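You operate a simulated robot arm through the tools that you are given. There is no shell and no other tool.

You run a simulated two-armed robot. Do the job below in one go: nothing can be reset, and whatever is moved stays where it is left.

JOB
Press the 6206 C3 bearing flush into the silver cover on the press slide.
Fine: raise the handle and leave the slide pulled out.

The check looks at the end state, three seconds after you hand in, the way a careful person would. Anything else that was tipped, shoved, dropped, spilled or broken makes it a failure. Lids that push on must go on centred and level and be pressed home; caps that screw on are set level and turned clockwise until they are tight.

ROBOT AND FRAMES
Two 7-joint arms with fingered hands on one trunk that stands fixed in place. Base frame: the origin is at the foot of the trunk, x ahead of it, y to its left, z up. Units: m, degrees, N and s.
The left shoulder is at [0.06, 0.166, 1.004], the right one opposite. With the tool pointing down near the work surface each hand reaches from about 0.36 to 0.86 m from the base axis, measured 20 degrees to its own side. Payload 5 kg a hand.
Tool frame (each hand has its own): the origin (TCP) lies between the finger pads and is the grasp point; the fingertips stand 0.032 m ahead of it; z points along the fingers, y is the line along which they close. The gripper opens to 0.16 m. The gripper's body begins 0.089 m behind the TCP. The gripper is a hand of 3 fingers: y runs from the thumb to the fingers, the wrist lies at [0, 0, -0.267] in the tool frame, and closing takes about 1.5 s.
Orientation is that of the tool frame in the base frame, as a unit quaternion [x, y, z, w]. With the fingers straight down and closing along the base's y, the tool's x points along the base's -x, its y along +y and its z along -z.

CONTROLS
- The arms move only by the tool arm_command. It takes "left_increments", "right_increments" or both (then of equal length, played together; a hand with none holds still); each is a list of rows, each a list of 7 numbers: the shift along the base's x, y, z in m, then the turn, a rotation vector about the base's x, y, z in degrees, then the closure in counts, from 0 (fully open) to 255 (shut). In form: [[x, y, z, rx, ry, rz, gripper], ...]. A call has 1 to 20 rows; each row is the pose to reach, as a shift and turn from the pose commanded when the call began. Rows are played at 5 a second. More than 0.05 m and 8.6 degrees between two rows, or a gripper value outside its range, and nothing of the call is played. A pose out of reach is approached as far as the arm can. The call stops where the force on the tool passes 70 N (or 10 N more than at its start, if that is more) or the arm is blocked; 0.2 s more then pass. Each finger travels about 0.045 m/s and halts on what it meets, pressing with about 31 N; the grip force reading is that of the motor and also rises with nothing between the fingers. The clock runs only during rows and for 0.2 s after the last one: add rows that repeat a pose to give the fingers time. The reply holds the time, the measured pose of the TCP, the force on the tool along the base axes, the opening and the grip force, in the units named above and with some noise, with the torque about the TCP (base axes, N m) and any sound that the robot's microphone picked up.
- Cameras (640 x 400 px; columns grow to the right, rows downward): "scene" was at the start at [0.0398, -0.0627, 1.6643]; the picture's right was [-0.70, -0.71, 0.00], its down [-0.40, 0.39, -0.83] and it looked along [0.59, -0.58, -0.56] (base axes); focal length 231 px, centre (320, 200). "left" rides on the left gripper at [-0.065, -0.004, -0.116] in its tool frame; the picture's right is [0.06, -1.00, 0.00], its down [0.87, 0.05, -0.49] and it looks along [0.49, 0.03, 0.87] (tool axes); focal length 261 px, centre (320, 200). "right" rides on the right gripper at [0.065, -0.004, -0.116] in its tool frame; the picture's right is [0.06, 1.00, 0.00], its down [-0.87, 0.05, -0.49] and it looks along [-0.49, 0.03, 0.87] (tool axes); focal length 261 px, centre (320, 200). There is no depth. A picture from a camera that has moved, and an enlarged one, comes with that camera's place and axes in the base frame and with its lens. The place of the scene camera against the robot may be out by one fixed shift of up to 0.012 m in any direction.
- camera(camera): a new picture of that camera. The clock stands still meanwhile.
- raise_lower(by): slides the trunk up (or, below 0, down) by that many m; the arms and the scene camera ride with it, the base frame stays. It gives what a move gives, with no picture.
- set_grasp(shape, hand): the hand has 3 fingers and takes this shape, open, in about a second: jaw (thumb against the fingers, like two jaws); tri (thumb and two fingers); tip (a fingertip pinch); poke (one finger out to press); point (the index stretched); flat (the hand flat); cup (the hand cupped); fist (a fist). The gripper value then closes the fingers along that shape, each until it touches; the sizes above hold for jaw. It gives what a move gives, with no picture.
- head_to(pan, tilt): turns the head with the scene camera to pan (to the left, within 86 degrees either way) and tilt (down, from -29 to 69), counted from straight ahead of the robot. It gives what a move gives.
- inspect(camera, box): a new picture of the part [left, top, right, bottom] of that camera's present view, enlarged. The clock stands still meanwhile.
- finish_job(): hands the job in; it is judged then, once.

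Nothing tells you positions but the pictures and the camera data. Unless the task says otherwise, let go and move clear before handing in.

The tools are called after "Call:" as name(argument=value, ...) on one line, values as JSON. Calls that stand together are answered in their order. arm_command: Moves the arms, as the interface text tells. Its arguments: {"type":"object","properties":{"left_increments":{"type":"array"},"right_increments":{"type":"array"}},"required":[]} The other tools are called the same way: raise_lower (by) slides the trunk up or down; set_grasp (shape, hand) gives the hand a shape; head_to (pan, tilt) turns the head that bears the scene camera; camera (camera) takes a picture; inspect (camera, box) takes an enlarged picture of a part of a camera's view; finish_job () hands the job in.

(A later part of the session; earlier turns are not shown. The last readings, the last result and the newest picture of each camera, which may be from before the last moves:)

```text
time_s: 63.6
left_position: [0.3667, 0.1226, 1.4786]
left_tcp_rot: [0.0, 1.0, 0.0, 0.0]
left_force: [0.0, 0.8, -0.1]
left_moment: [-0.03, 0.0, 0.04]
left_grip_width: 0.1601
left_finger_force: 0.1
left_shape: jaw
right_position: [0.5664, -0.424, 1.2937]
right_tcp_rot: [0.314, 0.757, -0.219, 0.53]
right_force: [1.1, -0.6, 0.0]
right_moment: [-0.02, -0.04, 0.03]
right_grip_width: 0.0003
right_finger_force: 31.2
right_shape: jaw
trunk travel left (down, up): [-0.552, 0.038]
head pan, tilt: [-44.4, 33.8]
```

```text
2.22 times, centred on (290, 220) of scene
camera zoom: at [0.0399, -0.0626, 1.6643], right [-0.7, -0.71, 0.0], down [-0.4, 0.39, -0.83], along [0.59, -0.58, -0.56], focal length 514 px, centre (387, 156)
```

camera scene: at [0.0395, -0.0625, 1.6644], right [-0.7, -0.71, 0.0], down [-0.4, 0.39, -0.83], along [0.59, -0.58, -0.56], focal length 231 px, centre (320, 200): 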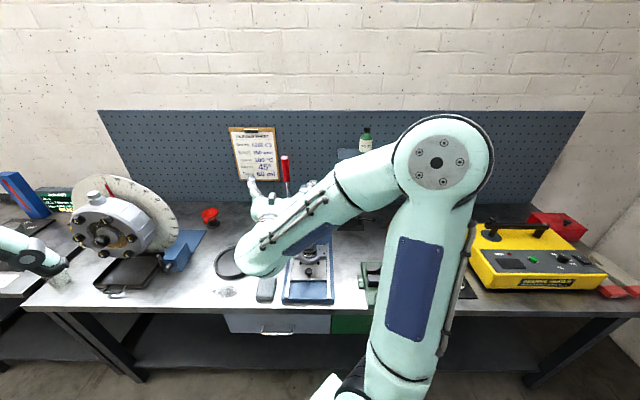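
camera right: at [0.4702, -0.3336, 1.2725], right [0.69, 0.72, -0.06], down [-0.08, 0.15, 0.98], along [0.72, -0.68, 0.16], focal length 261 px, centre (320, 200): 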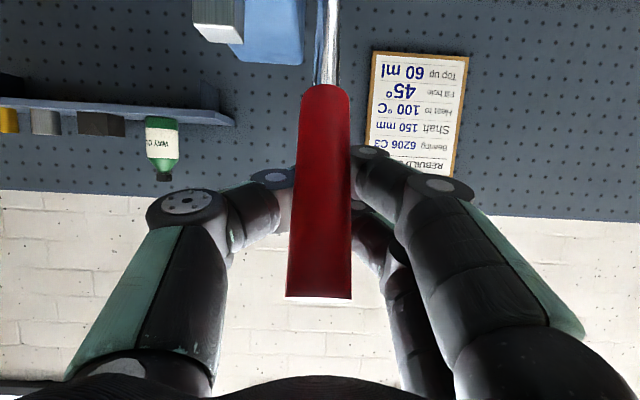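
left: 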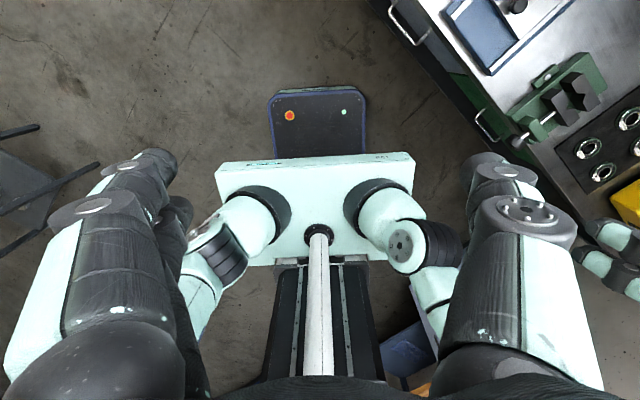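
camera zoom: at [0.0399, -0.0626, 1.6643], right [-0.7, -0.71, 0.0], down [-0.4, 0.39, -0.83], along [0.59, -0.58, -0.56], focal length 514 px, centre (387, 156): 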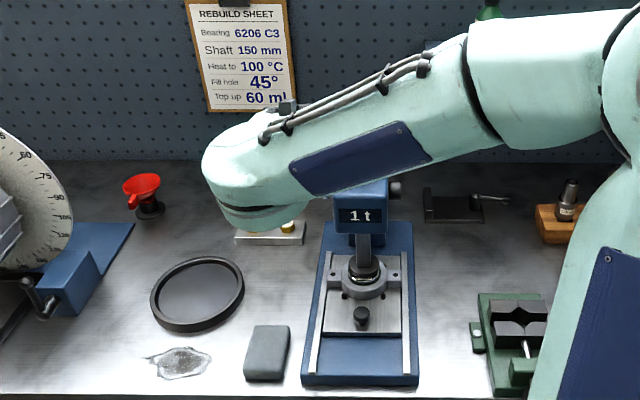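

Lever follows the hand freely. Continuing another 20° of the arc, watching force.

Call:
arm_command(right_increments=[[-0.0047, 0.0047, -0.0034, 1.41, 1.41, 0, 255], [-0.0092, 0.0092, -0.0071, 2.83, 2.83, 0, 255], [-0.0137, 0.0137, -0.0109, 4.24, 4.24, 0, 255], [-0.0181, 0.0181, -0.015, 5.66, 5.66, 0, 255], [-0.0223, 0.0223, -0.0193, 7.07, 7.07, 0, 255], [-0.0265, 0.0265, -0.0239, 8.49, 8.49, 0, 255], [-0.0306, 0.0306, -0.0286, 9.9, 9.9, 0, 255], [-0.0345, 0.0345, -0.0335, 11.31, 11.31, 0, 255], [-0.0383, 0.0383, -0.0386, 12.73, 12.73, 0, 255], [-0.042, 0.042, -0.0439, 14.14, 14.14, 0, 255]])

Call:
camera(camera="right")

Call:
inspect(camera="scene", box=[270, 200, 350, 300])

```text
time_s: 65.8
left_position: [0.3672, 0.1221, 1.4785]
left_tcp_rot: [-0.001, 1.0, 0.0, -0.002]
left_force: [0.7, 0.0, -0.5]
left_moment: [0.0, 0.0, 0.02]
left_grip_width: 0.1602
left_finger_force: 0.1
left_shape: jaw
right_position: [0.5245, -0.382, 1.2497]
right_tcp_rot: [0.346, 0.838, -0.161, 0.391]
right_force: [4.4, -4.5, 2.1]
right_moment: [-0.12, -0.15, 0.02]
right_grip_width: 0.0001
right_finger_force: 30.5
right_shape: jaw
trunk travel left (down, up): [-0.552, 0.038]
head pan, tilt: [-44.4, 33.8]
```

```text
taken
camera right: at [0.4291, -0.2923, 1.2743], right [0.68, 0.73, -0.05], down [0.17, -0.09, 0.98], along [0.72, -0.67, -0.18], focal length 261 px, centre (320, 200)
```

right: 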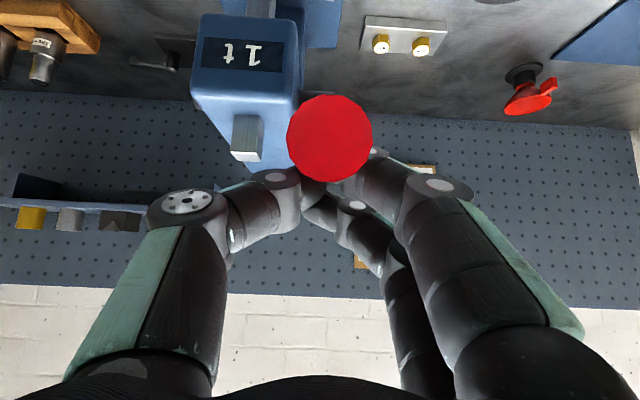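

```text
4.00 times, centred on (310, 250) of scene
camera zoom: at [0.0404, -0.0632, 1.6643], right [-0.7, -0.71, 0.0], down [-0.4, 0.39, -0.83], along [0.59, -0.58, -0.56], focal length 926 px, centre (360, 0)
```

zoom: 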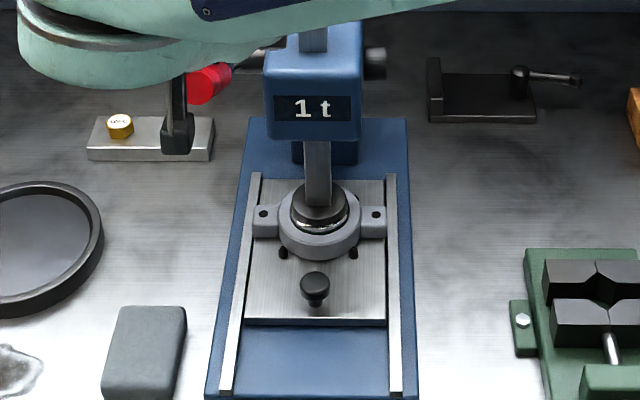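

The lever has come down to about 57° and the ram disc appears to be near the bearing. Let me look closely at the ram and bearing before going on.

Call:
inspect(camera="scene", box=[295, 235, 335, 275])

Call:
inspect(camera="right", box=[180, 0, 420, 200])

Call:
inspect(camera="scene", box=[250, 150, 350, 250])

```text
10.00 times, centred on (315, 255) of scene
camera zoom: at [0.0404, -0.0632, 1.6643], right [-0.7, -0.71, 0.0], down [-0.4, 0.39, -0.83], along [0.59, -0.58, -0.56], focal length 2314 px, centre (370, -350)
```

zoom: 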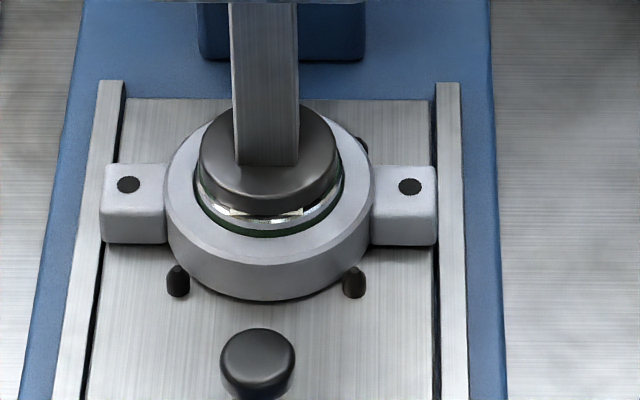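

```text
2.00 times, centred on (300, 100) of right
camera zoom: at [0.4291, -0.2923, 1.2743], right [0.68, 0.73, -0.05], down [0.17, -0.09, 0.98], along [0.72, -0.67, -0.18], focal length 521 px, centre (360, 400)
```

zoom: 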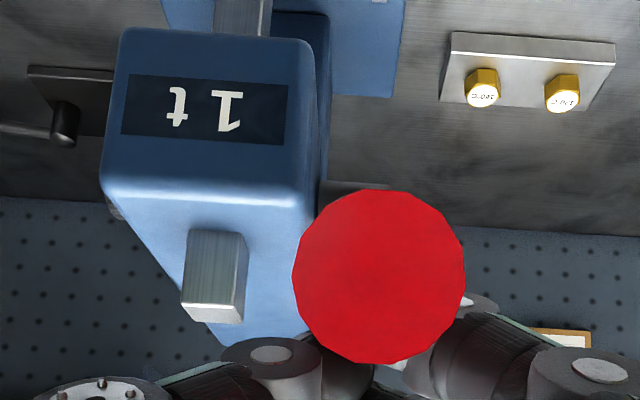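

```text
4.00 times, centred on (300, 200) of scene
camera zoom: at [0.0404, -0.0632, 1.6643], right [-0.7, -0.71, 0.0], down [-0.4, 0.39, -0.83], along [0.59, -0.58, -0.56], focal length 926 px, centre (400, 200)
```

zoom: 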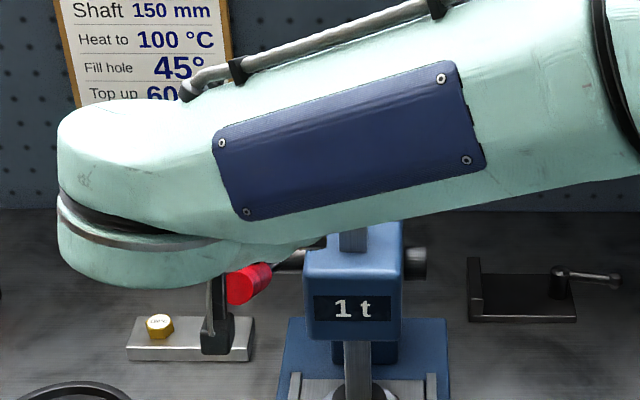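

The disc is now resting on the bearing: ~16 mm of ram travel for ~47° of lever, so roughly 42° more is needed to seat it. My closed fingers are just resting on top of the lever, so I'll lift clear and see whether the lever stays, then take a stronger straight-down hold from above.

Call:
arm_command(right_increments=[[0.003, -0.003, 0.01, 0, 0, 0, 255], [0.006, -0.006, 0.025, 0, 0, 0, 255], [0.006, -0.006, 0.045, 0, 0, 0, 255], [0.006, -0.006, 0.065, 0, 0, 0, 255], [0.006, -0.006, 0.065, 0, 0, 0, 255]])

Call:
camera(camera="right")

Call:
inspect(camera="scene", box=[250, 150, 350, 290])

```text
time_s: 67.0
left_position: [0.3661, 0.1229, 1.4784]
left_tcp_rot: [0.001, 1.0, 0.0, 0.0]
left_force: [-0.3, 0.1, 1.0]
left_moment: [-0.03, -0.01, -0.01]
left_grip_width: 0.1599
left_finger_force: 0.0
left_shape: jaw
right_position: [0.5315, -0.3862, 1.3154]
right_tcp_rot: [0.347, 0.837, -0.161, 0.39]
right_force: [0.4, 0.2, -0.4]
right_moment: [0.0, -0.01, 0.05]
right_grip_width: 0.0
right_finger_force: 31.5
right_shape: jaw
trunk travel left (down, up): [-0.552, 0.038]
head pan, tilt: [-44.4, 33.8]
```

```text
taken
camera right: at [0.4358, -0.2979, 1.3396], right [0.68, 0.73, -0.05], down [0.17, -0.09, 0.98], along [0.72, -0.67, -0.18], focal length 261 px, centre (320, 200)
```

right: 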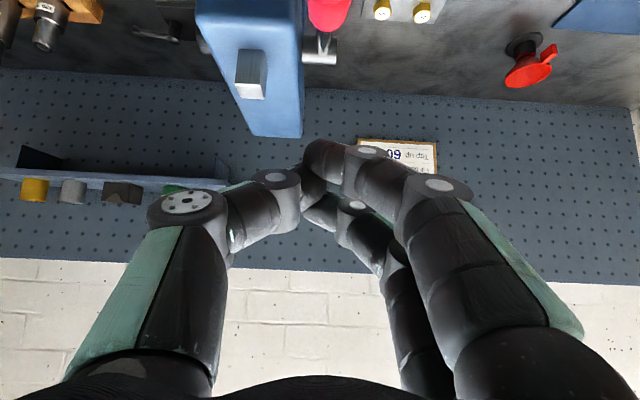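

```text
2.86 times, centred on (300, 220) of scene
camera zoom: at [0.0399, -0.0627, 1.6643], right [-0.7, -0.71, 0.0], down [-0.4, 0.39, -0.83], along [0.59, -0.58, -0.56], focal length 661 px, centre (377, 143)
```

zoom: 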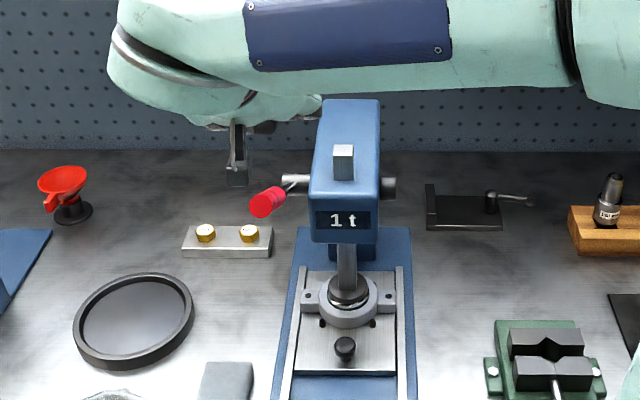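

The lever stays put by itself. I'll turn the hand straight down, open, and position it above the red grip (grip centre now about b=0.615, z=1.221).

Call:
arm_command(right_increments=[[-0.002, 0.002, 0.015, 4.5, 4.5, 0, 255], [-0.005, 0.005, 0.03, 9, 9, 0, 255], [-0.009, 0.008, 0.04, 14, 14, 0, 200], [-0.013, 0.012, 0.045, 19, 19, 0, 120], [-0.018, 0.016, 0.045, 24, 24, 0, 60], [-0.022, 0.02, 0.045, 29, 29, 0, 0], [-0.0255, 0.0226, 0.045, 33, 33, 0, 0], [-0.0255, 0.0226, 0.045, 35.4, 35.4, 0, 0], [-0.0255, 0.0226, 0.045, 35.4, 35.4, 0, 0], [-0.0255, 0.0226, 0.045, 35.4, 35.4, 0, 0]])

Call:
camera(camera="right")

Call:
camera(camera="scene")

```text
time_s: 69.2
left_position: [0.3663, 0.1231, 1.4782]
left_tcp_rot: [0.0, 1.0, -0.001, 0.0]
left_force: [-0.1, 0.9, 1.1]
left_moment: [0.0, -0.01, 0.04]
left_grip_width: 0.16
left_finger_force: 0.1
left_shape: jaw
right_position: [0.5056, -0.3649, 1.3602]
right_tcp_rot: [0.383, 0.924, -0.001, 0.0]
right_force: [0.8, 0.1, 1.1]
right_moment: [0.0, 0.01, 0.03]
right_grip_width: 0.1398
right_finger_force: 0.1
right_shape: jaw
trunk travel left (down, up): [-0.552, 0.038]
head pan, tilt: [-44.4, 33.8]
```

```text
taken
camera right: at [0.4562, -0.3222, 1.4761], right [0.66, 0.75, 0.0], down [0.65, -0.58, 0.49], along [0.37, -0.32, -0.87], focal length 261 px, centre (320, 200)
```

right: 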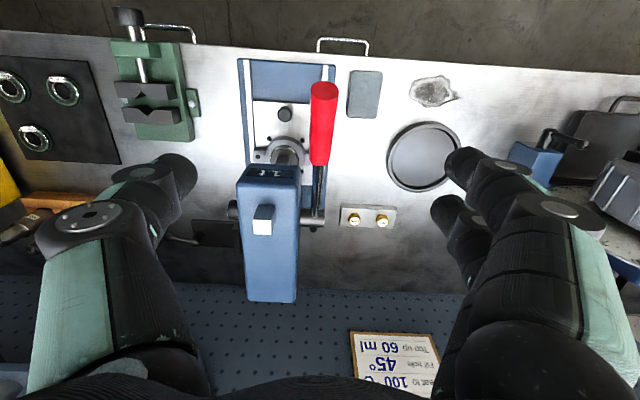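

```text
taken
camera scene: at [0.0402, -0.0628, 1.6643], right [-0.7, -0.71, 0.0], down [-0.4, 0.39, -0.83], along [0.59, -0.58, -0.56], focal length 231 px, centre (320, 200)
```

scene: 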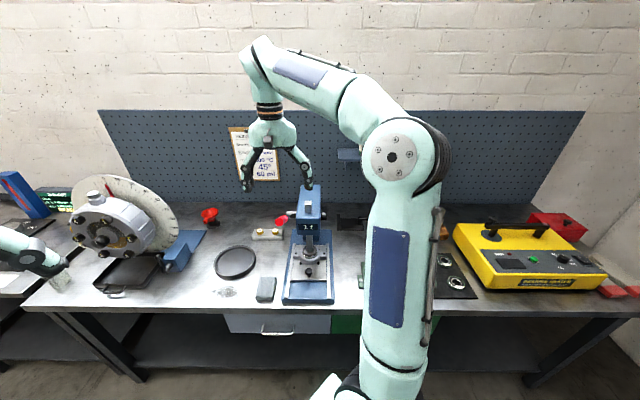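

Lever geometry confirmed (57° lean, grip at lateral 0.100). Lowering the open hand over the grip, near its outer end, until the palm is just above it, then closing the fingers underneath.

Call:
arm_command(right_increments=[[-0.005, 0.005, -0.03, 0, 0, 0, 0], [-0.0092, 0.0099, -0.06, 0, 0, 0, 0], [-0.0092, 0.0099, -0.09, 0, 0, 0, 0], [-0.0092, 0.0099, -0.12, 0, 0, 0, 0], [-0.0092, 0.0099, -0.145, 0, 0, 0, 0], [-0.0092, 0.0099, -0.165, 0, 0, 0, 0], [-0.0092, 0.0099, -0.175, 0, 0, 0, 0], [-0.0092, 0.0099, -0.175, 0, 0, 0, 0]])

Call:
camera(camera="right")

Call:
inspect(camera="scene", box=[230, 150, 370, 310])

```text
time_s: 71.0
left_position: [0.367, 0.124, 1.4783]
left_tcp_rot: [0.001, 1.0, -0.001, 0.0]
left_force: [0.0, 0.1, -0.2]
left_moment: [0.04, -0.02, -0.04]
left_grip_width: 0.16
left_finger_force: 0.2
left_shape: jaw
right_position: [0.4959, -0.357, 1.1837]
right_tcp_rot: [0.383, 0.924, 0.0, 0.0]
right_force: [0.0, -0.1, -0.5]
right_moment: [-0.01, 0.03, -0.03]
right_grip_width: 0.1597
right_finger_force: 0.0
right_shape: jaw
trunk travel left (down, up): [-0.552, 0.038]
head pan, tilt: [-44.4, 33.8]
```

```text
taken
camera right: at [0.4471, -0.3127, 1.3001], right [0.66, 0.75, 0.0], down [0.65, -0.58, 0.49], along [0.37, -0.33, -0.87], focal length 261 px, centre (320, 200)
```

right: 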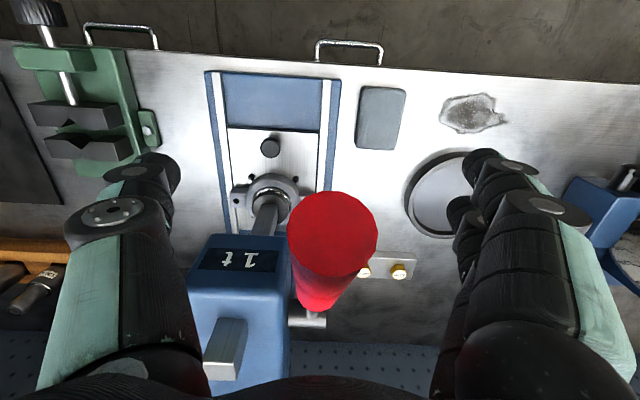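

```text
2.50 times, centred on (300, 230) of scene
camera zoom: at [0.0398, -0.0627, 1.6643], right [-0.7, -0.71, 0.0], down [-0.4, 0.39, -0.83], along [0.59, -0.58, -0.56], focal length 579 px, centre (370, 125)
```

zoom: 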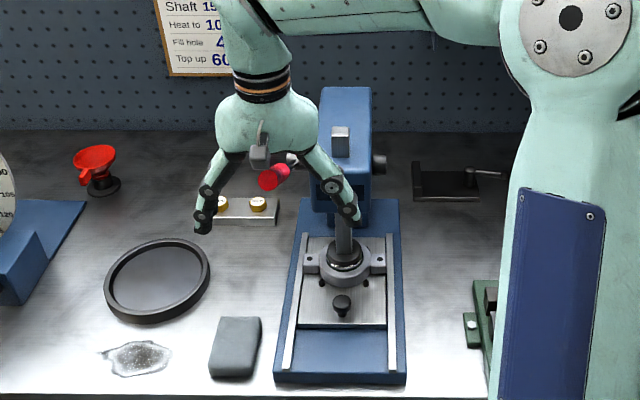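

The grip lies between the fingers just under the palm. Closing the fingers beneath it.

Call:
arm_command(right_increments=[[0, 0, 0, 0, 0, 0, 60], [0, 0, 0, 0, 0, 0, 120], [0, 0, 0, 0, 0, 0, 180], [0, 0, 0, 0, 0, 0, 230], [0, 0, 0, 0, 0, 0, 255], [0, 0, 0, 0, 0, 0, 255], [0, 0, 0, 0, 0, 0, 255], [0, 0, 0, 0, 0, 0, 255]])

Call:
camera(camera="right")

Call:
inspect(camera="scene", box=[250, 180, 350, 290])

```text
time_s: 72.8
left_position: [0.3667, 0.1224, 1.4784]
left_tcp_rot: [0.0, 1.0, -0.001, 0.001]
left_force: [0.4, -0.4, 0.2]
left_moment: [0.01, 0.0, 0.0]
left_grip_width: 0.1597
left_finger_force: 0.0
left_shape: jaw
right_position: [0.4971, -0.3567, 1.184]
right_tcp_rot: [0.382, 0.924, 0.0, 0.0]
right_force: [-0.8, -0.2, 0.1]
right_moment: [0.06, 0.01, 0.0]
right_grip_width: 0.0063
right_finger_force: 0.0
right_shape: jaw
trunk travel left (down, up): [-0.552, 0.038]
head pan, tilt: [-44.4, 33.8]
```

```text
taken
camera right: at [0.4472, -0.3127, 1.3003], right [0.66, 0.75, 0.0], down [0.65, -0.58, 0.49], along [0.37, -0.32, -0.87], focal length 261 px, centre (320, 200)
```

right: 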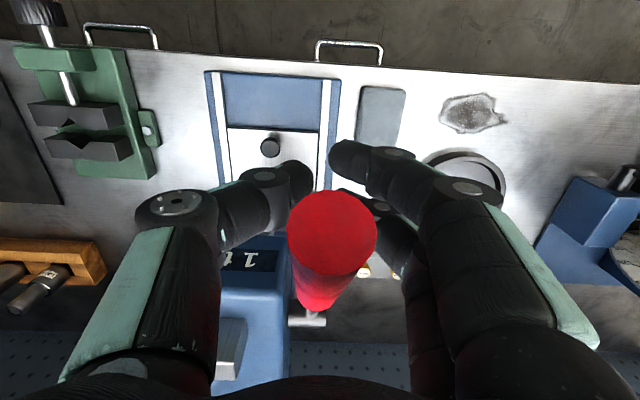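

```text
3.64 times, centred on (300, 235) of scene
camera zoom: at [0.0399, -0.0627, 1.6643], right [-0.7, -0.71, 0.0], down [-0.4, 0.39, -0.83], along [0.59, -0.58, -0.56], focal length 842 px, centre (393, 73)
```

zoom: 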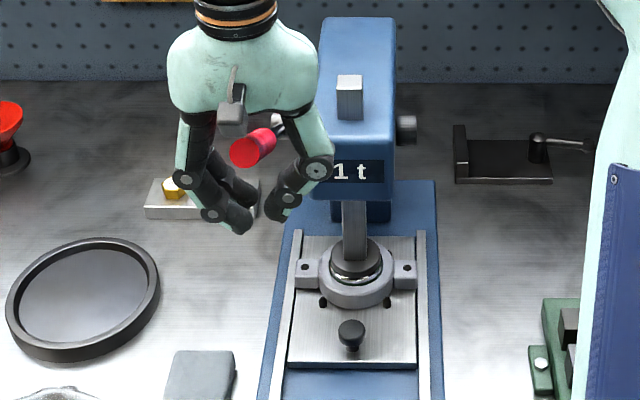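

Now pressing: following the lever's arc downward slowly, watching the force.

Call:
arm_command(right_increments=[[-0.0023, 0.0023, -0.0051, 0, 0, 0, 255], [-0.0045, 0.0045, -0.0103, 0, 0, 0, 255], [-0.0065, 0.0065, -0.0156, 0, 0, 0, 255], [-0.0085, 0.0085, -0.0209, 0, 0, 0, 255], [-0.0103, 0.0103, -0.0263, 0, 0, 0, 255], [-0.0122, 0.0122, -0.0318, 0, 0, 0, 255], [-0.0138, 0.0138, -0.0373, 0, 0, 0, 255], [-0.0154, 0.0154, -0.0429, 0, 0, 0, 255]])

Call:
camera(camera="right")

Call:
inspect(camera="scene", box=[250, 180, 350, 290])

Call:
inspect(camera="scene", box=[295, 235, 335, 275])

```text
time_s: 74.6
left_position: [0.3668, 0.1243, 1.4787]
left_tcp_rot: [0.0, 1.0, 0.0, 0.0]
left_force: [0.8, 0.5, -0.4]
left_moment: [0.02, 0.04, 0.03]
left_grip_width: 0.1599
left_finger_force: 0.0
left_shape: jaw
right_position: [0.4796, -0.3395, 1.1412]
right_tcp_rot: [0.383, 0.924, 0.0, 0.0]
right_force: [-1.6, 4.6, 5.9]
right_moment: [-0.37, -0.16, -0.01]
right_grip_width: 0.0
right_finger_force: 30.8
right_shape: jaw
trunk travel left (down, up): [-0.552, 0.038]
head pan, tilt: [-44.4, 33.8]
```

```text
taken
camera right: at [0.4301, -0.2958, 1.2586], right [0.66, 0.75, 0.0], down [0.65, -0.58, 0.49], along [0.37, -0.32, -0.87], focal length 261 px, centre (320, 200)
```

right: 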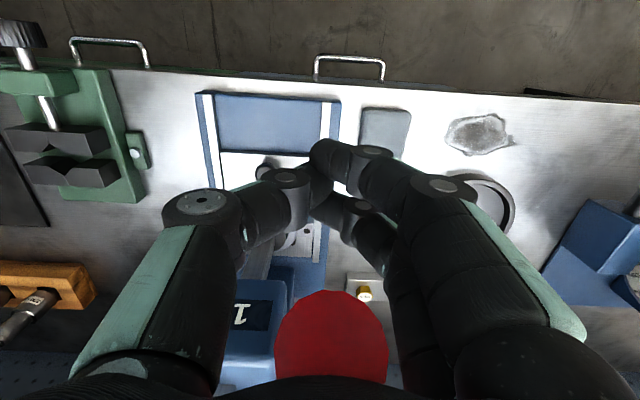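

```text
3.64 times, centred on (300, 235) of scene
camera zoom: at [0.0391, -0.0618, 1.6644], right [-0.7, -0.71, 0.0], down [-0.4, 0.39, -0.83], along [0.59, -0.58, -0.56], focal length 842 px, centre (393, 73)
```

zoom: 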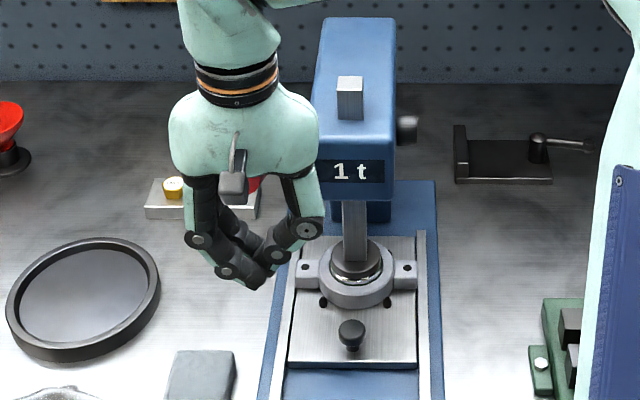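

```text
10.00 times, centred on (315, 255) of scene
camera zoom: at [0.0391, -0.0618, 1.6644], right [-0.7, -0.71, 0.0], down [-0.4, 0.39, -0.83], along [0.59, -0.58, -0.56], focal length 2314 px, centre (370, -350)
```

zoom: 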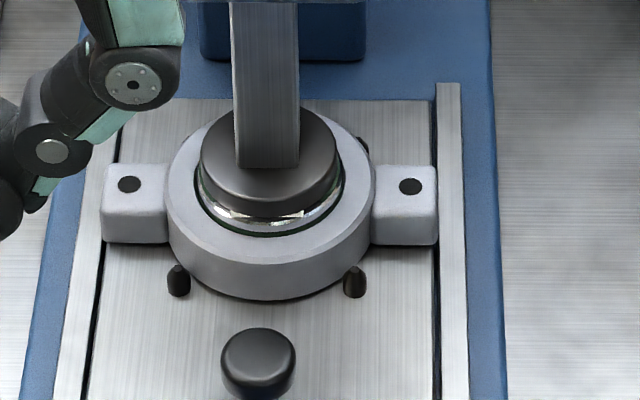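

The palm is now bearing on the grip. Continuing down in small steps.

Call:
arm_command(right_increments=[[-0.0012, 0.0012, -0.005, 0, 0, 0, 255], [-0.0024, 0.0024, -0.01, 0, 0, 0, 255], [-0.0035, 0.0035, -0.015, 0, 0, 0, 255], [-0.0045, 0.0045, -0.02, 0, 0, 0, 255], [-0.0054, 0.0054, -0.025, 0, 0, 0, 255], [-0.0062, 0.0062, -0.03, 0, 0, 0, 255], [-0.007, 0.007, -0.035, 0, 0, 0, 255], [-0.0076, 0.0076, -0.04, 0, 0, 0, 255]])

Call:
camera(camera="right")

Call:
inspect(camera="scene", box=[250, 180, 350, 290])

Call:
inspect(camera="scene", box=[295, 235, 335, 275])

```text
time_s: 76.4
left_position: [0.3676, 0.1236, 1.4786]
left_tcp_rot: [0.0, 1.0, 0.0, 0.0]
left_force: [0.3, 0.3, -0.2]
left_moment: [0.0, 0.01, -0.03]
left_grip_width: 0.1601
left_finger_force: 0.2
left_shape: jaw
right_position: [0.4738, -0.3339, 1.1017]
right_tcp_rot: [0.383, 0.924, 0.0, 0.0]
right_force: [-2.2, 0.2, 4.5]
right_moment: [-0.06, -0.06, 0.01]
right_grip_width: 0.0
right_finger_force: 31.4
right_shape: jaw
trunk travel left (down, up): [-0.552, 0.038]
head pan, tilt: [-44.4, 33.8]
```

```text
taken
camera right: at [0.4236, -0.2899, 1.218], right [0.66, 0.75, 0.0], down [0.65, -0.58, 0.49], along [0.37, -0.33, -0.87], focal length 261 px, centre (320, 200)
```

right: 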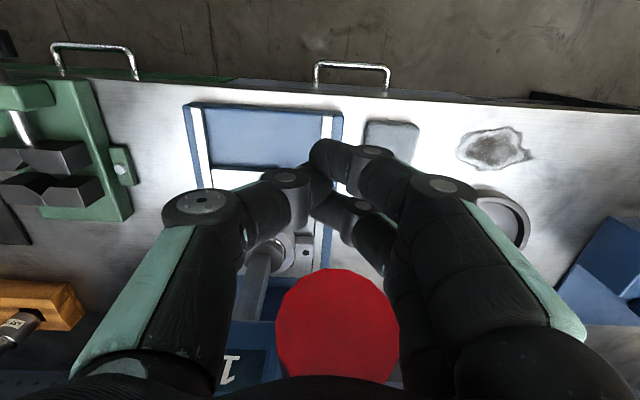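

```text
3.64 times, centred on (300, 235) of scene
camera zoom: at [0.0394, -0.0623, 1.6643], right [-0.7, -0.71, 0.0], down [-0.4, 0.39, -0.83], along [0.59, -0.58, -0.56], focal length 842 px, centre (393, 73)
```

zoom: 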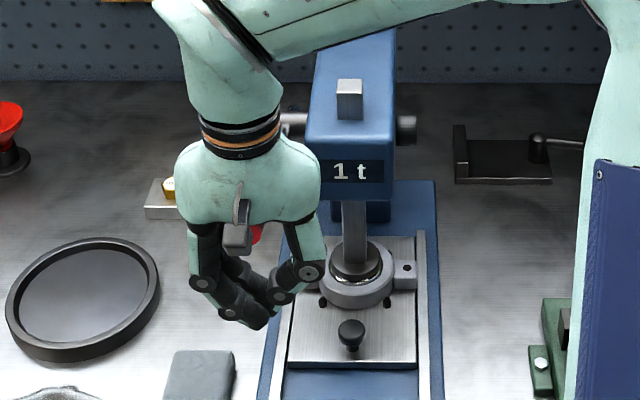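

```text
10.00 times, centred on (315, 255) of scene
camera zoom: at [0.0394, -0.0623, 1.6643], right [-0.7, -0.71, 0.0], down [-0.4, 0.39, -0.83], along [0.59, -0.58, -0.56], focal length 2314 px, centre (370, -350)
```

zoom: 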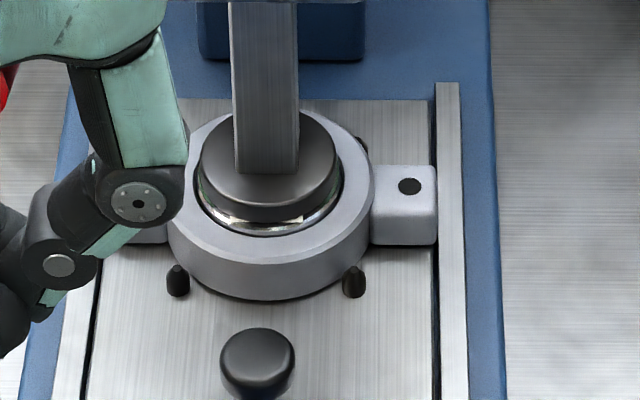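

The ram is moving down and the bearing is going in with little force. Continuing.

Call:
arm_command(right_increments=[[-0.0006, 0.0006, -0.005, 0, 0, 0, 255], [-0.0012, 0.0012, -0.01, 0, 0, 0, 255], [-0.0017, 0.0017, -0.015, 0, 0, 0, 255], [-0.0021, 0.0021, -0.02, 0, 0, 0, 255], [-0.0024, 0.0024, -0.025, 0, 0, 0, 255], [-0.0026, 0.0026, -0.03, 0, 0, 0, 255], [-0.0028, 0.0028, -0.035, 0, 0, 0, 255], [-0.0029, 0.0029, -0.04, 0, 0, 0, 255]])

Call:
camera(camera="right")

Call:
inspect(camera="scene", box=[250, 180, 350, 290])

Call:
inspect(camera="scene", box=[295, 235, 335, 275])

```text
time_s: 78.2
left_position: [0.3661, 0.1233, 1.4775]
left_tcp_rot: [0.0, 1.0, -0.001, 0.0]
left_force: [-0.9, 0.3, 0.5]
left_moment: [0.03, -0.03, -0.03]
left_grip_width: 0.1597
left_finger_force: 0.0
left_shape: jaw
right_position: [0.4703, -0.3298, 1.062]
right_tcp_rot: [0.383, 0.924, -0.001, 0.0]
right_force: [-1.3, 0.4, 3.2]
right_moment: [-0.08, -0.11, 0.0]
right_grip_width: 0.0
right_finger_force: 30.8
right_shape: jaw
trunk travel left (down, up): [-0.552, 0.038]
head pan, tilt: [-44.4, 33.8]
```

```text
taken
camera right: at [0.4206, -0.2857, 1.1789], right [0.66, 0.75, 0.0], down [0.65, -0.58, 0.49], along [0.37, -0.33, -0.87], focal length 261 px, centre (320, 200)
```

right: 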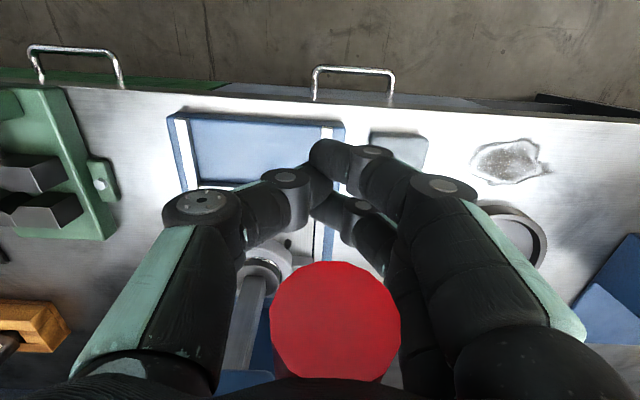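

```text
3.64 times, centred on (300, 235) of scene
camera zoom: at [0.0394, -0.0622, 1.6643], right [-0.7, -0.71, 0.0], down [-0.4, 0.39, -0.83], along [0.59, -0.58, -0.56], focal length 842 px, centre (393, 73)
```

zoom: 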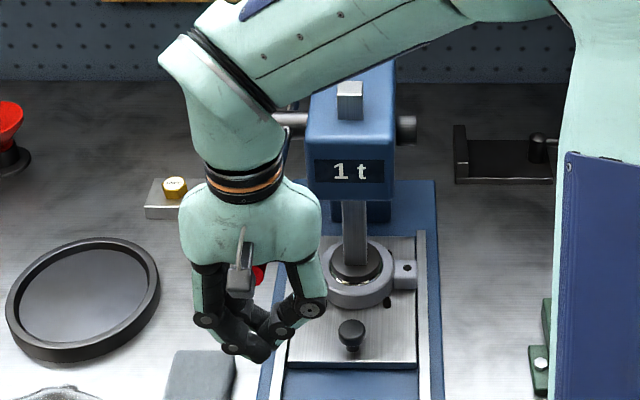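

```text
10.00 times, centred on (315, 255) of scene
camera zoom: at [0.0394, -0.0622, 1.6643], right [-0.7, -0.71, 0.0], down [-0.4, 0.39, -0.83], along [0.59, -0.58, -0.56], focal length 2314 px, centre (370, -350)
```

zoom: 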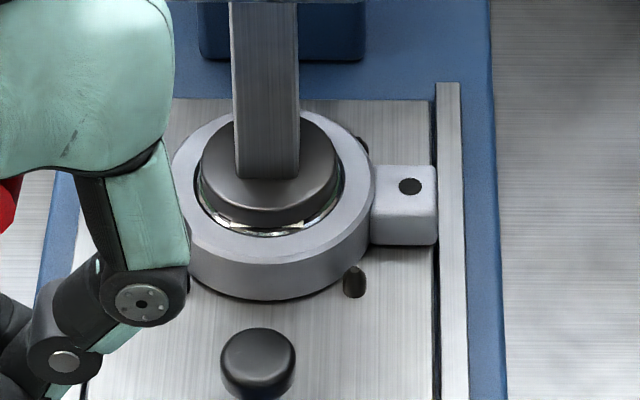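

Nearly there: the bearing's edge is just above the ring. Smaller steps now, watching for the force rise when it bottoms.

Call:
arm_command(right_increments=[[0, 0, -0.004, 0, 0, 0, 255], [0, 0, -0.008, 0, 0, 0, 255], [0, 0, -0.012, 0, 0, 0, 255], [0, 0, -0.016, 0, 0, 0, 255], [0, 0, -0.02, 0, 0, 0, 255]])

Call:
inspect(camera="scene", box=[295, 235, 335, 275])

```text
time_s: 79.4
left_position: [0.3665, 0.1229, 1.4785]
left_tcp_rot: [0.0, 1.0, -0.001, 0.0]
left_force: [0.3, 0.4, -0.2]
left_moment: [0.0, 0.0, 0.03]
left_grip_width: 0.16
left_finger_force: 0.1
left_shape: jaw
right_position: [0.4694, -0.3297, 1.042]
right_tcp_rot: [0.382, 0.924, 0.0, 0.001]
right_force: [-0.7, 2.5, 2.6]
right_moment: [-0.15, -0.09, -0.03]
right_grip_width: 0.0
right_finger_force: 30.7
right_shape: jaw
trunk travel left (down, up): [-0.552, 0.038]
head pan, tilt: [-44.4, 33.8]
```

```text
10.00 times, centred on (315, 255) of scene
camera zoom: at [0.0395, -0.0622, 1.6643], right [-0.7, -0.71, 0.0], down [-0.4, 0.39, -0.83], along [0.59, -0.58, -0.56], focal length 2314 px, centre (370, -350)
```

zoom: 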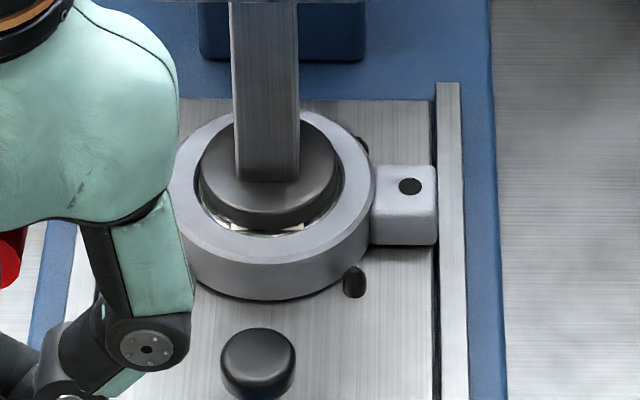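

Call:
arm_command(right_increments=[[0, 0, -0.003, 0, 0, 0, 255], [0, 0, -0.006, 0, 0, 0, 255], [0, 0, -0.009, 0, 0, 0, 255], [0, 0, -0.012, 0, 0, 0, 255]])

Call:
inspect(camera="scene", box=[295, 235, 335, 275])

Call:
camera(camera="right")

```text
time_s: 80.4
left_position: [0.3637, 0.1229, 1.4799]
left_tcp_rot: [0.001, 1.0, -0.001, 0.002]
left_force: [0.4, -0.4, -0.5]
left_moment: [-0.01, 0.02, -0.02]
left_grip_width: 0.1599
left_finger_force: 0.0
left_shape: jaw
right_position: [0.4704, -0.3285, 1.0353]
right_tcp_rot: [0.384, 0.923, 0.001, 0.005]
right_force: [-0.4, -5.0, 62.1]
right_moment: [1.16, 0.72, 0.04]
right_grip_width: 0.0
right_finger_force: 30.9
right_shape: jaw
trunk travel left (down, up): [-0.552, 0.038]
head pan, tilt: [-44.4, 33.8]
```

```text
10.00 times, centred on (315, 255) of scene
camera zoom: at [0.0363, -0.0606, 1.6654], right [-0.7, -0.71, 0.0], down [-0.4, 0.39, -0.83], along [0.59, -0.58, -0.55], focal length 2314 px, centre (370, -350)
```

zoom: 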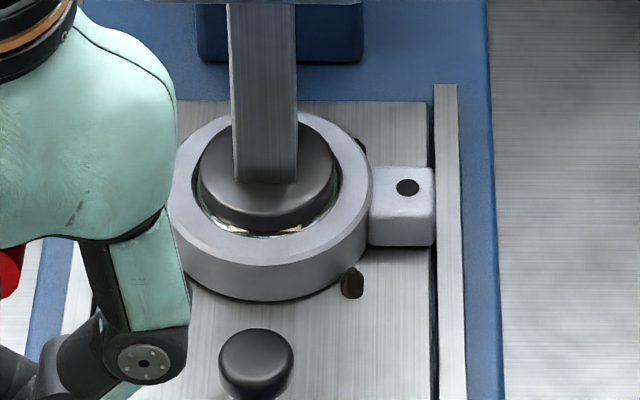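

```text
taken
camera right: at [0.4199, -0.2853, 1.1506], right [0.66, 0.75, 0.01], down [0.65, -0.58, 0.5], along [0.38, -0.33, -0.87], focal length 261 px, centre (320, 200)
```

right: 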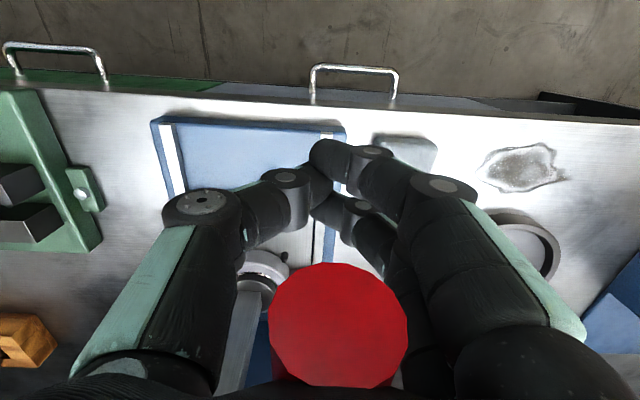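

Force jumped to 62 N: the bearing has hit its seat. I'll hold briefly, then lift the handle with the fingers under it.

Call:
arm_command(right_increments=[[0, 0, 0, 0, 0, 0, 255], [0, 0, 0, 0, 0, 0, 255], [0, 0, 0.012, 0, 0, 0, 255], [0, 0, 0.03, 0, 0, 0, 255], [0, 0, 0.05, 0, 0, 0, 255], [0, 0, 0.075, 0, 0, 0, 255], [0, 0, 0.1, 0, 0, 0, 255], [0.0006, -0.0006, 0.116, 0, 0, 0, 255], [0.0025, -0.0025, 0.136, 0, 0, 0, 255], [0.0055, -0.0055, 0.1555, 0, 0, 0, 255], [0.0098, -0.0098, 0.1747, 0, 0, 0, 255], [0.0153, -0.0153, 0.1932, 0, 0, 0, 255], [0.0218, -0.0218, 0.211, 0, 0, 0, 255], [0.0218, -0.0218, 0.211, 0, 0, 0, 255]])

Call:
camera(camera="right")

Call:
inspect(camera="scene", box=[240, 150, 350, 290])

Call:
inspect(camera="scene", box=[295, 235, 335, 275])

```text
time_s: 83.4
left_position: [0.3668, 0.1233, 1.4789]
left_tcp_rot: [0.0, 1.0, 0.001, -0.001]
left_force: [0.0, -0.4, 0.0]
left_moment: [0.02, 0.0, 0.02]
left_grip_width: 0.1595
left_finger_force: 0.1
left_shape: jaw
right_position: [0.4923, -0.3512, 1.2414]
right_tcp_rot: [0.383, 0.924, 0.0, 0.0]
right_force: [0.3, -0.3, -1.8]
right_moment: [0.04, 0.01, 0.03]
right_grip_width: 0.0
right_finger_force: 31.0
right_shape: jaw
trunk travel left (down, up): [-0.552, 0.038]
head pan, tilt: [-44.4, 33.8]
```

```text
taken
camera right: at [0.443, -0.3083, 1.3586], right [0.66, 0.75, 0.0], down [0.65, -0.58, 0.49], along [0.37, -0.32, -0.87], focal length 261 px, centre (320, 200)
```

right: 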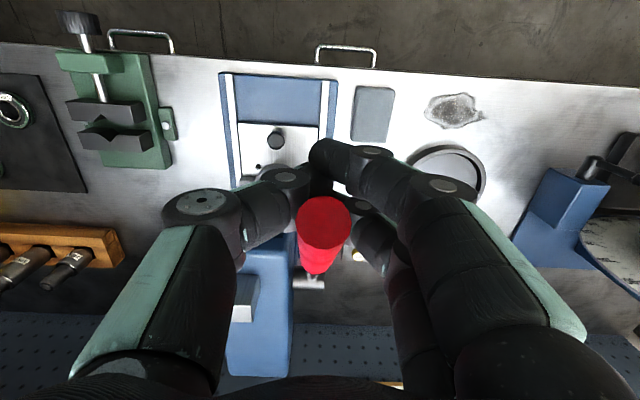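

```text
2.86 times, centred on (295, 220) of scene
camera zoom: at [0.0401, -0.0627, 1.6644], right [-0.7, -0.71, 0.0], down [-0.4, 0.39, -0.83], along [0.59, -0.58, -0.56], focal length 661 px, centre (391, 143)
```

zoom: 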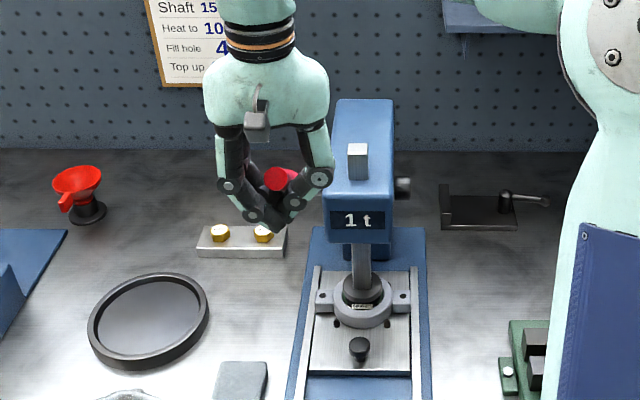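

```text
10.00 times, centred on (315, 255) of scene
camera zoom: at [0.0401, -0.0627, 1.6644], right [-0.7, -0.71, 0.0], down [-0.4, 0.39, -0.83], along [0.59, -0.58, -0.56], focal length 2314 px, centre (370, -350)
```

zoom: 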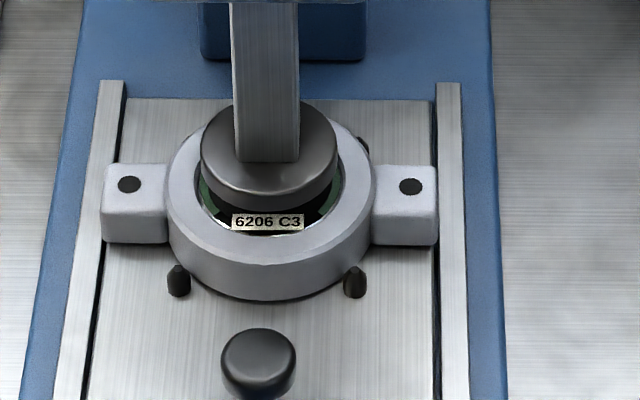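

The bearing now looks level with the cover, and the handle is rising in the fingers. Continuing to lift along the arc.

Call:
arm_command(right_increments=[[0.0038, -0.0038, 0.0085, 0, 0, 0, 255], [0.0076, -0.0076, 0.0169, 0, 0, 0, 255], [0.012, -0.012, 0.025, 0, 0, 0, 255], [0.0163, -0.0163, 0.0328, 0, 0, 0, 255], [0.0211, -0.0211, 0.0402, 0, 0, 0, 255], [0.0259, -0.0259, 0.0476, 0, 0, 0, 255], [0.0311, -0.0311, 0.0544, 0, 0, 0, 255], [0.0363, -0.0363, 0.0612, 0, 0, 0, 255], [0.0363, -0.0363, 0.0612, 0, 0, 0, 255]])

Call:
camera(camera="right")

Call:
inspect(camera="scene", box=[240, 130, 350, 290])

```text
time_s: 85.4
left_position: [0.3667, 0.124, 1.479]
left_tcp_rot: [0.0, 1.0, 0.0, -0.001]
left_force: [-0.1, -0.1, 0.3]
left_moment: [0.0, -0.02, 0.01]
left_grip_width: 0.1598
left_finger_force: 0.1
left_shape: jaw
right_position: [0.5282, -0.3877, 1.3014]
right_tcp_rot: [0.383, 0.924, 0.0, 0.0]
right_force: [-0.7, 1.2, -2.5]
right_moment: [0.05, -0.02, 0.02]
right_grip_width: 0.0
right_finger_force: 31.0
right_shape: jaw
trunk travel left (down, up): [-0.552, 0.038]
head pan, tilt: [-44.4, 33.8]
```

```text
taken
camera right: at [0.4792, -0.3451, 1.4187], right [0.66, 0.75, 0.0], down [0.65, -0.58, 0.49], along [0.37, -0.33, -0.87], focal length 261 px, centre (320, 200)
```

right: 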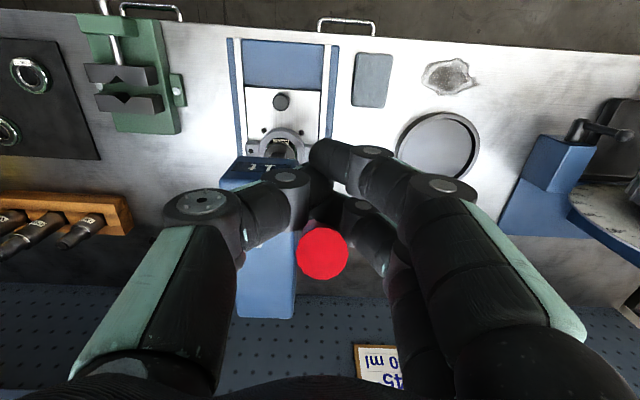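

```text
2.50 times, centred on (295, 210) of scene
camera zoom: at [0.04, -0.0625, 1.6644], right [-0.7, -0.71, 0.0], down [-0.4, 0.39, -0.83], along [0.59, -0.58, -0.56], focal length 579 px, centre (382, 175)
```

zoom: 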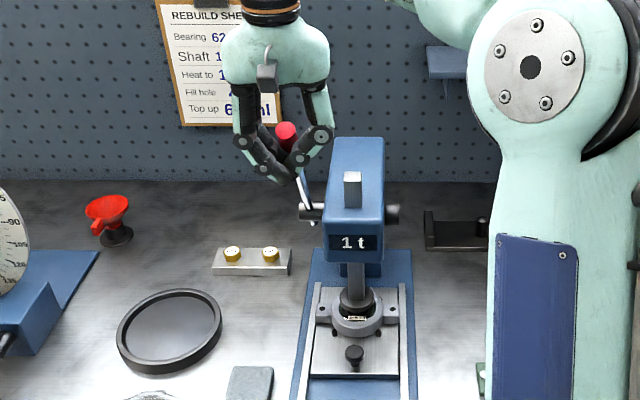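

Lever is at about 31° lean now. I'll push it back to upright with the closed fingers in front of it, tilting the hand forward to stay within reach.

Call:
arm_command(right_increments=[[0.0045, -0.0045, 0.001, -2.8, -2.8, 0, 255], [0.009, -0.009, 0.001, -5.6, -5.6, 0, 255], [0.0135, -0.0135, 0.001, -8.4, -8.4, 0, 255], [0.018, -0.018, 0, -11.2, -11.2, 0, 255], [0.0225, -0.0225, -0.001, -14, -14, 0, 255], [0.027, -0.027, -0.002, -16.8, -16.8, 0, 255], [0.0315, -0.0315, -0.004, -19.6, -19.6, 0, 255], [0.036, -0.036, -0.006, -22.6, -22.6, 0, 255]])

Call:
camera(camera="right")

Call:
inspect(camera="scene", box=[240, 130, 350, 290])

```text
time_s: 87.2
left_position: [0.3682, 0.1228, 1.479]
left_tcp_rot: [0.0, 1.0, 0.0, 0.0]
left_force: [1.0, -0.1, 0.1]
left_moment: [0.04, 0.03, 0.01]
left_grip_width: 0.1597
left_finger_force: 0.1
left_shape: jaw
right_position: [0.5625, -0.4241, 1.2965]
right_tcp_rot: [0.368, 0.888, -0.105, 0.255]
right_force: [-0.4, 2.1, -0.3]
right_moment: [0.03, 0.01, -0.01]
right_grip_width: 0.0001
right_finger_force: 31.4
right_shape: jaw
trunk travel left (down, up): [-0.552, 0.038]
head pan, tilt: [-44.4, 33.8]
```

```text
taken
camera right: at [0.4777, -0.344, 1.3597], right [0.67, 0.74, -0.03], down [0.37, -0.3, 0.88], along [0.64, -0.6, -0.48], focal length 261 px, centre (320, 200)
```

right: 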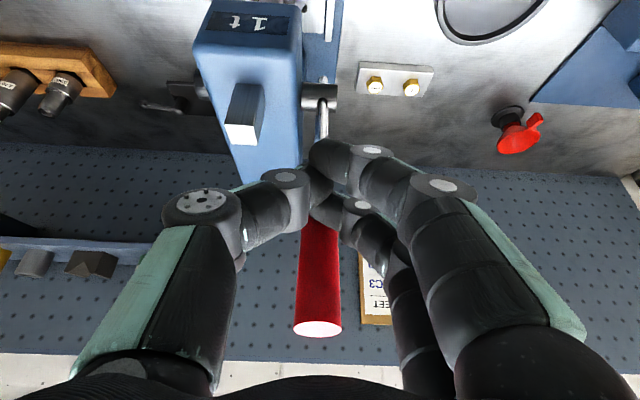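

```text
2.50 times, centred on (295, 210) of scene
camera zoom: at [0.0395, -0.0623, 1.6644], right [-0.7, -0.71, 0.0], down [-0.4, 0.39, -0.83], along [0.59, -0.58, -0.56], focal length 579 px, centre (382, 175)
```

zoom: 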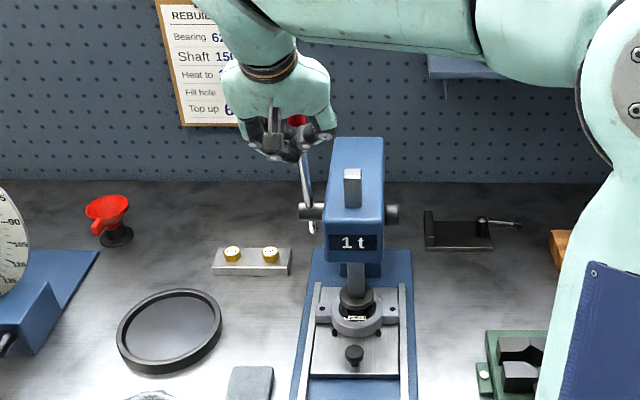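

Lever is at ~18° lean now. Pushing the last bit back to its original upright position in small steps.

Call:
arm_command(right_increments=[[0.004, -0.004, -0.001, -1.5, -1.5, 0, 255], [0.008, -0.008, -0.002, -3, -3, 0, 255], [0.012, -0.012, -0.003, -4.5, -4.5, 0, 255], [0.015, -0.015, -0.004, -6, -6, 0, 255]])

Call:
camera(camera="right")

Call:
inspect(camera="scene", box=[240, 130, 350, 290])

```text
time_s: 88.2
left_position: [0.3661, 0.1233, 1.4778]
left_tcp_rot: [0.0, 1.0, 0.0, 0.0]
left_force: [-0.7, -0.1, -0.3]
left_moment: [0.0, 0.0, 0.0]
left_grip_width: 0.1599
left_finger_force: 0.1
left_shape: jaw
right_position: [0.5792, -0.4394, 1.292]
right_tcp_rot: [0.36, 0.866, -0.132, 0.32]
right_force: [-1.9, 1.4, -0.2]
right_moment: [0.04, 0.06, 0.01]
right_grip_width: 0.0
right_finger_force: 31.0
right_shape: jaw
trunk travel left (down, up): [-0.552, 0.038]
head pan, tilt: [-44.4, 33.8]
```

```text
taken
camera right: at [0.4877, -0.3536, 1.3378], right [0.67, 0.74, -0.04], down [0.28, -0.2, 0.94], along [0.69, -0.64, -0.34], focal length 261 px, centre (320, 200)
```

right: 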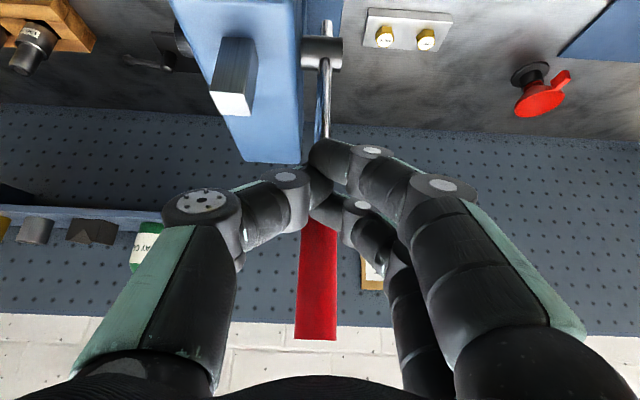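

```text
2.50 times, centred on (295, 210) of scene
camera zoom: at [0.0396, -0.0624, 1.6644], right [-0.7, -0.71, 0.0], down [-0.4, 0.39, -0.83], along [0.59, -0.58, -0.56], focal length 579 px, centre (382, 175)
```

zoom: 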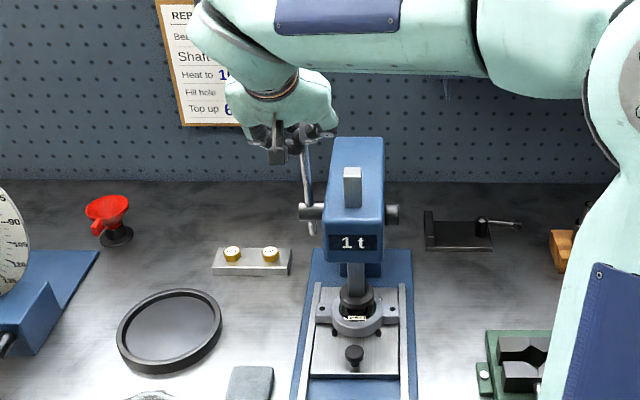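

Call:
arm_command(right_increments=[[0.003, -0.003, 0, -1, -1, 0, 255], [0.006, -0.006, -0.001, -2, -2, 0, 255], [0.009, -0.009, -0.001, -3, -3, 0, 255], [0.012, -0.012, -0.002, -4, -4, 0, 255]])

Call:
camera(camera="right")

Call:
inspect(camera="scene", box=[240, 130, 350, 290])

```text
time_s: 89.2
left_position: [0.3647, 0.1245, 1.4789]
left_tcp_rot: [0.001, 1.0, -0.001, 0.0]
left_force: [0.3, -0.6, 0.4]
left_moment: [0.09, -0.01, -0.01]
left_grip_width: 0.1599
left_finger_force: 0.0
left_shape: jaw
right_position: [0.585, -0.4414, 1.2839]
right_tcp_rot: [0.355, 0.854, -0.145, 0.352]
right_force: [-28.1, 28.3, 2.4]
right_moment: [-0.09, -0.06, -0.15]
right_grip_width: 0.0
right_finger_force: 31.0
right_shape: jaw
trunk travel left (down, up): [-0.552, 0.038]
head pan, tilt: [-44.4, 33.8]
stopped in row 4 (right hand): the force on the tool passed its limit at 70 N (the readings are from after the stop); the commanded pose is now the measured one
```

```text
taken
camera right: at [0.4914, -0.3524, 1.3214], right [0.67, 0.74, -0.04], down [0.23, -0.16, 0.96], along [0.7, -0.66, -0.27], focal length 261 px, centre (320, 200)
```

right: 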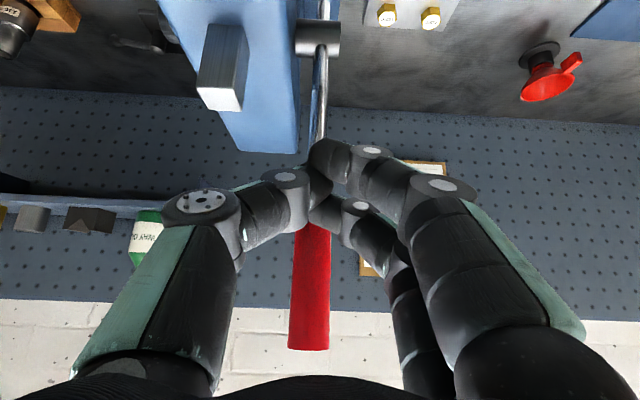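

```text
2.50 times, centred on (295, 210) of scene
camera zoom: at [0.0365, -0.06, 1.665], right [-0.7, -0.71, 0.0], down [-0.4, 0.39, -0.83], along [0.59, -0.58, -0.55], focal length 579 px, centre (382, 175)
```

zoom: 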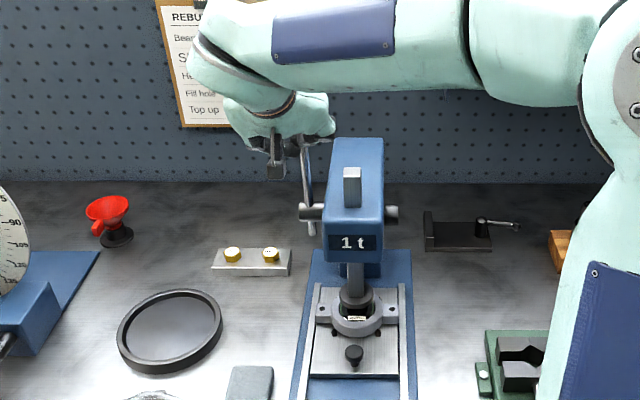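

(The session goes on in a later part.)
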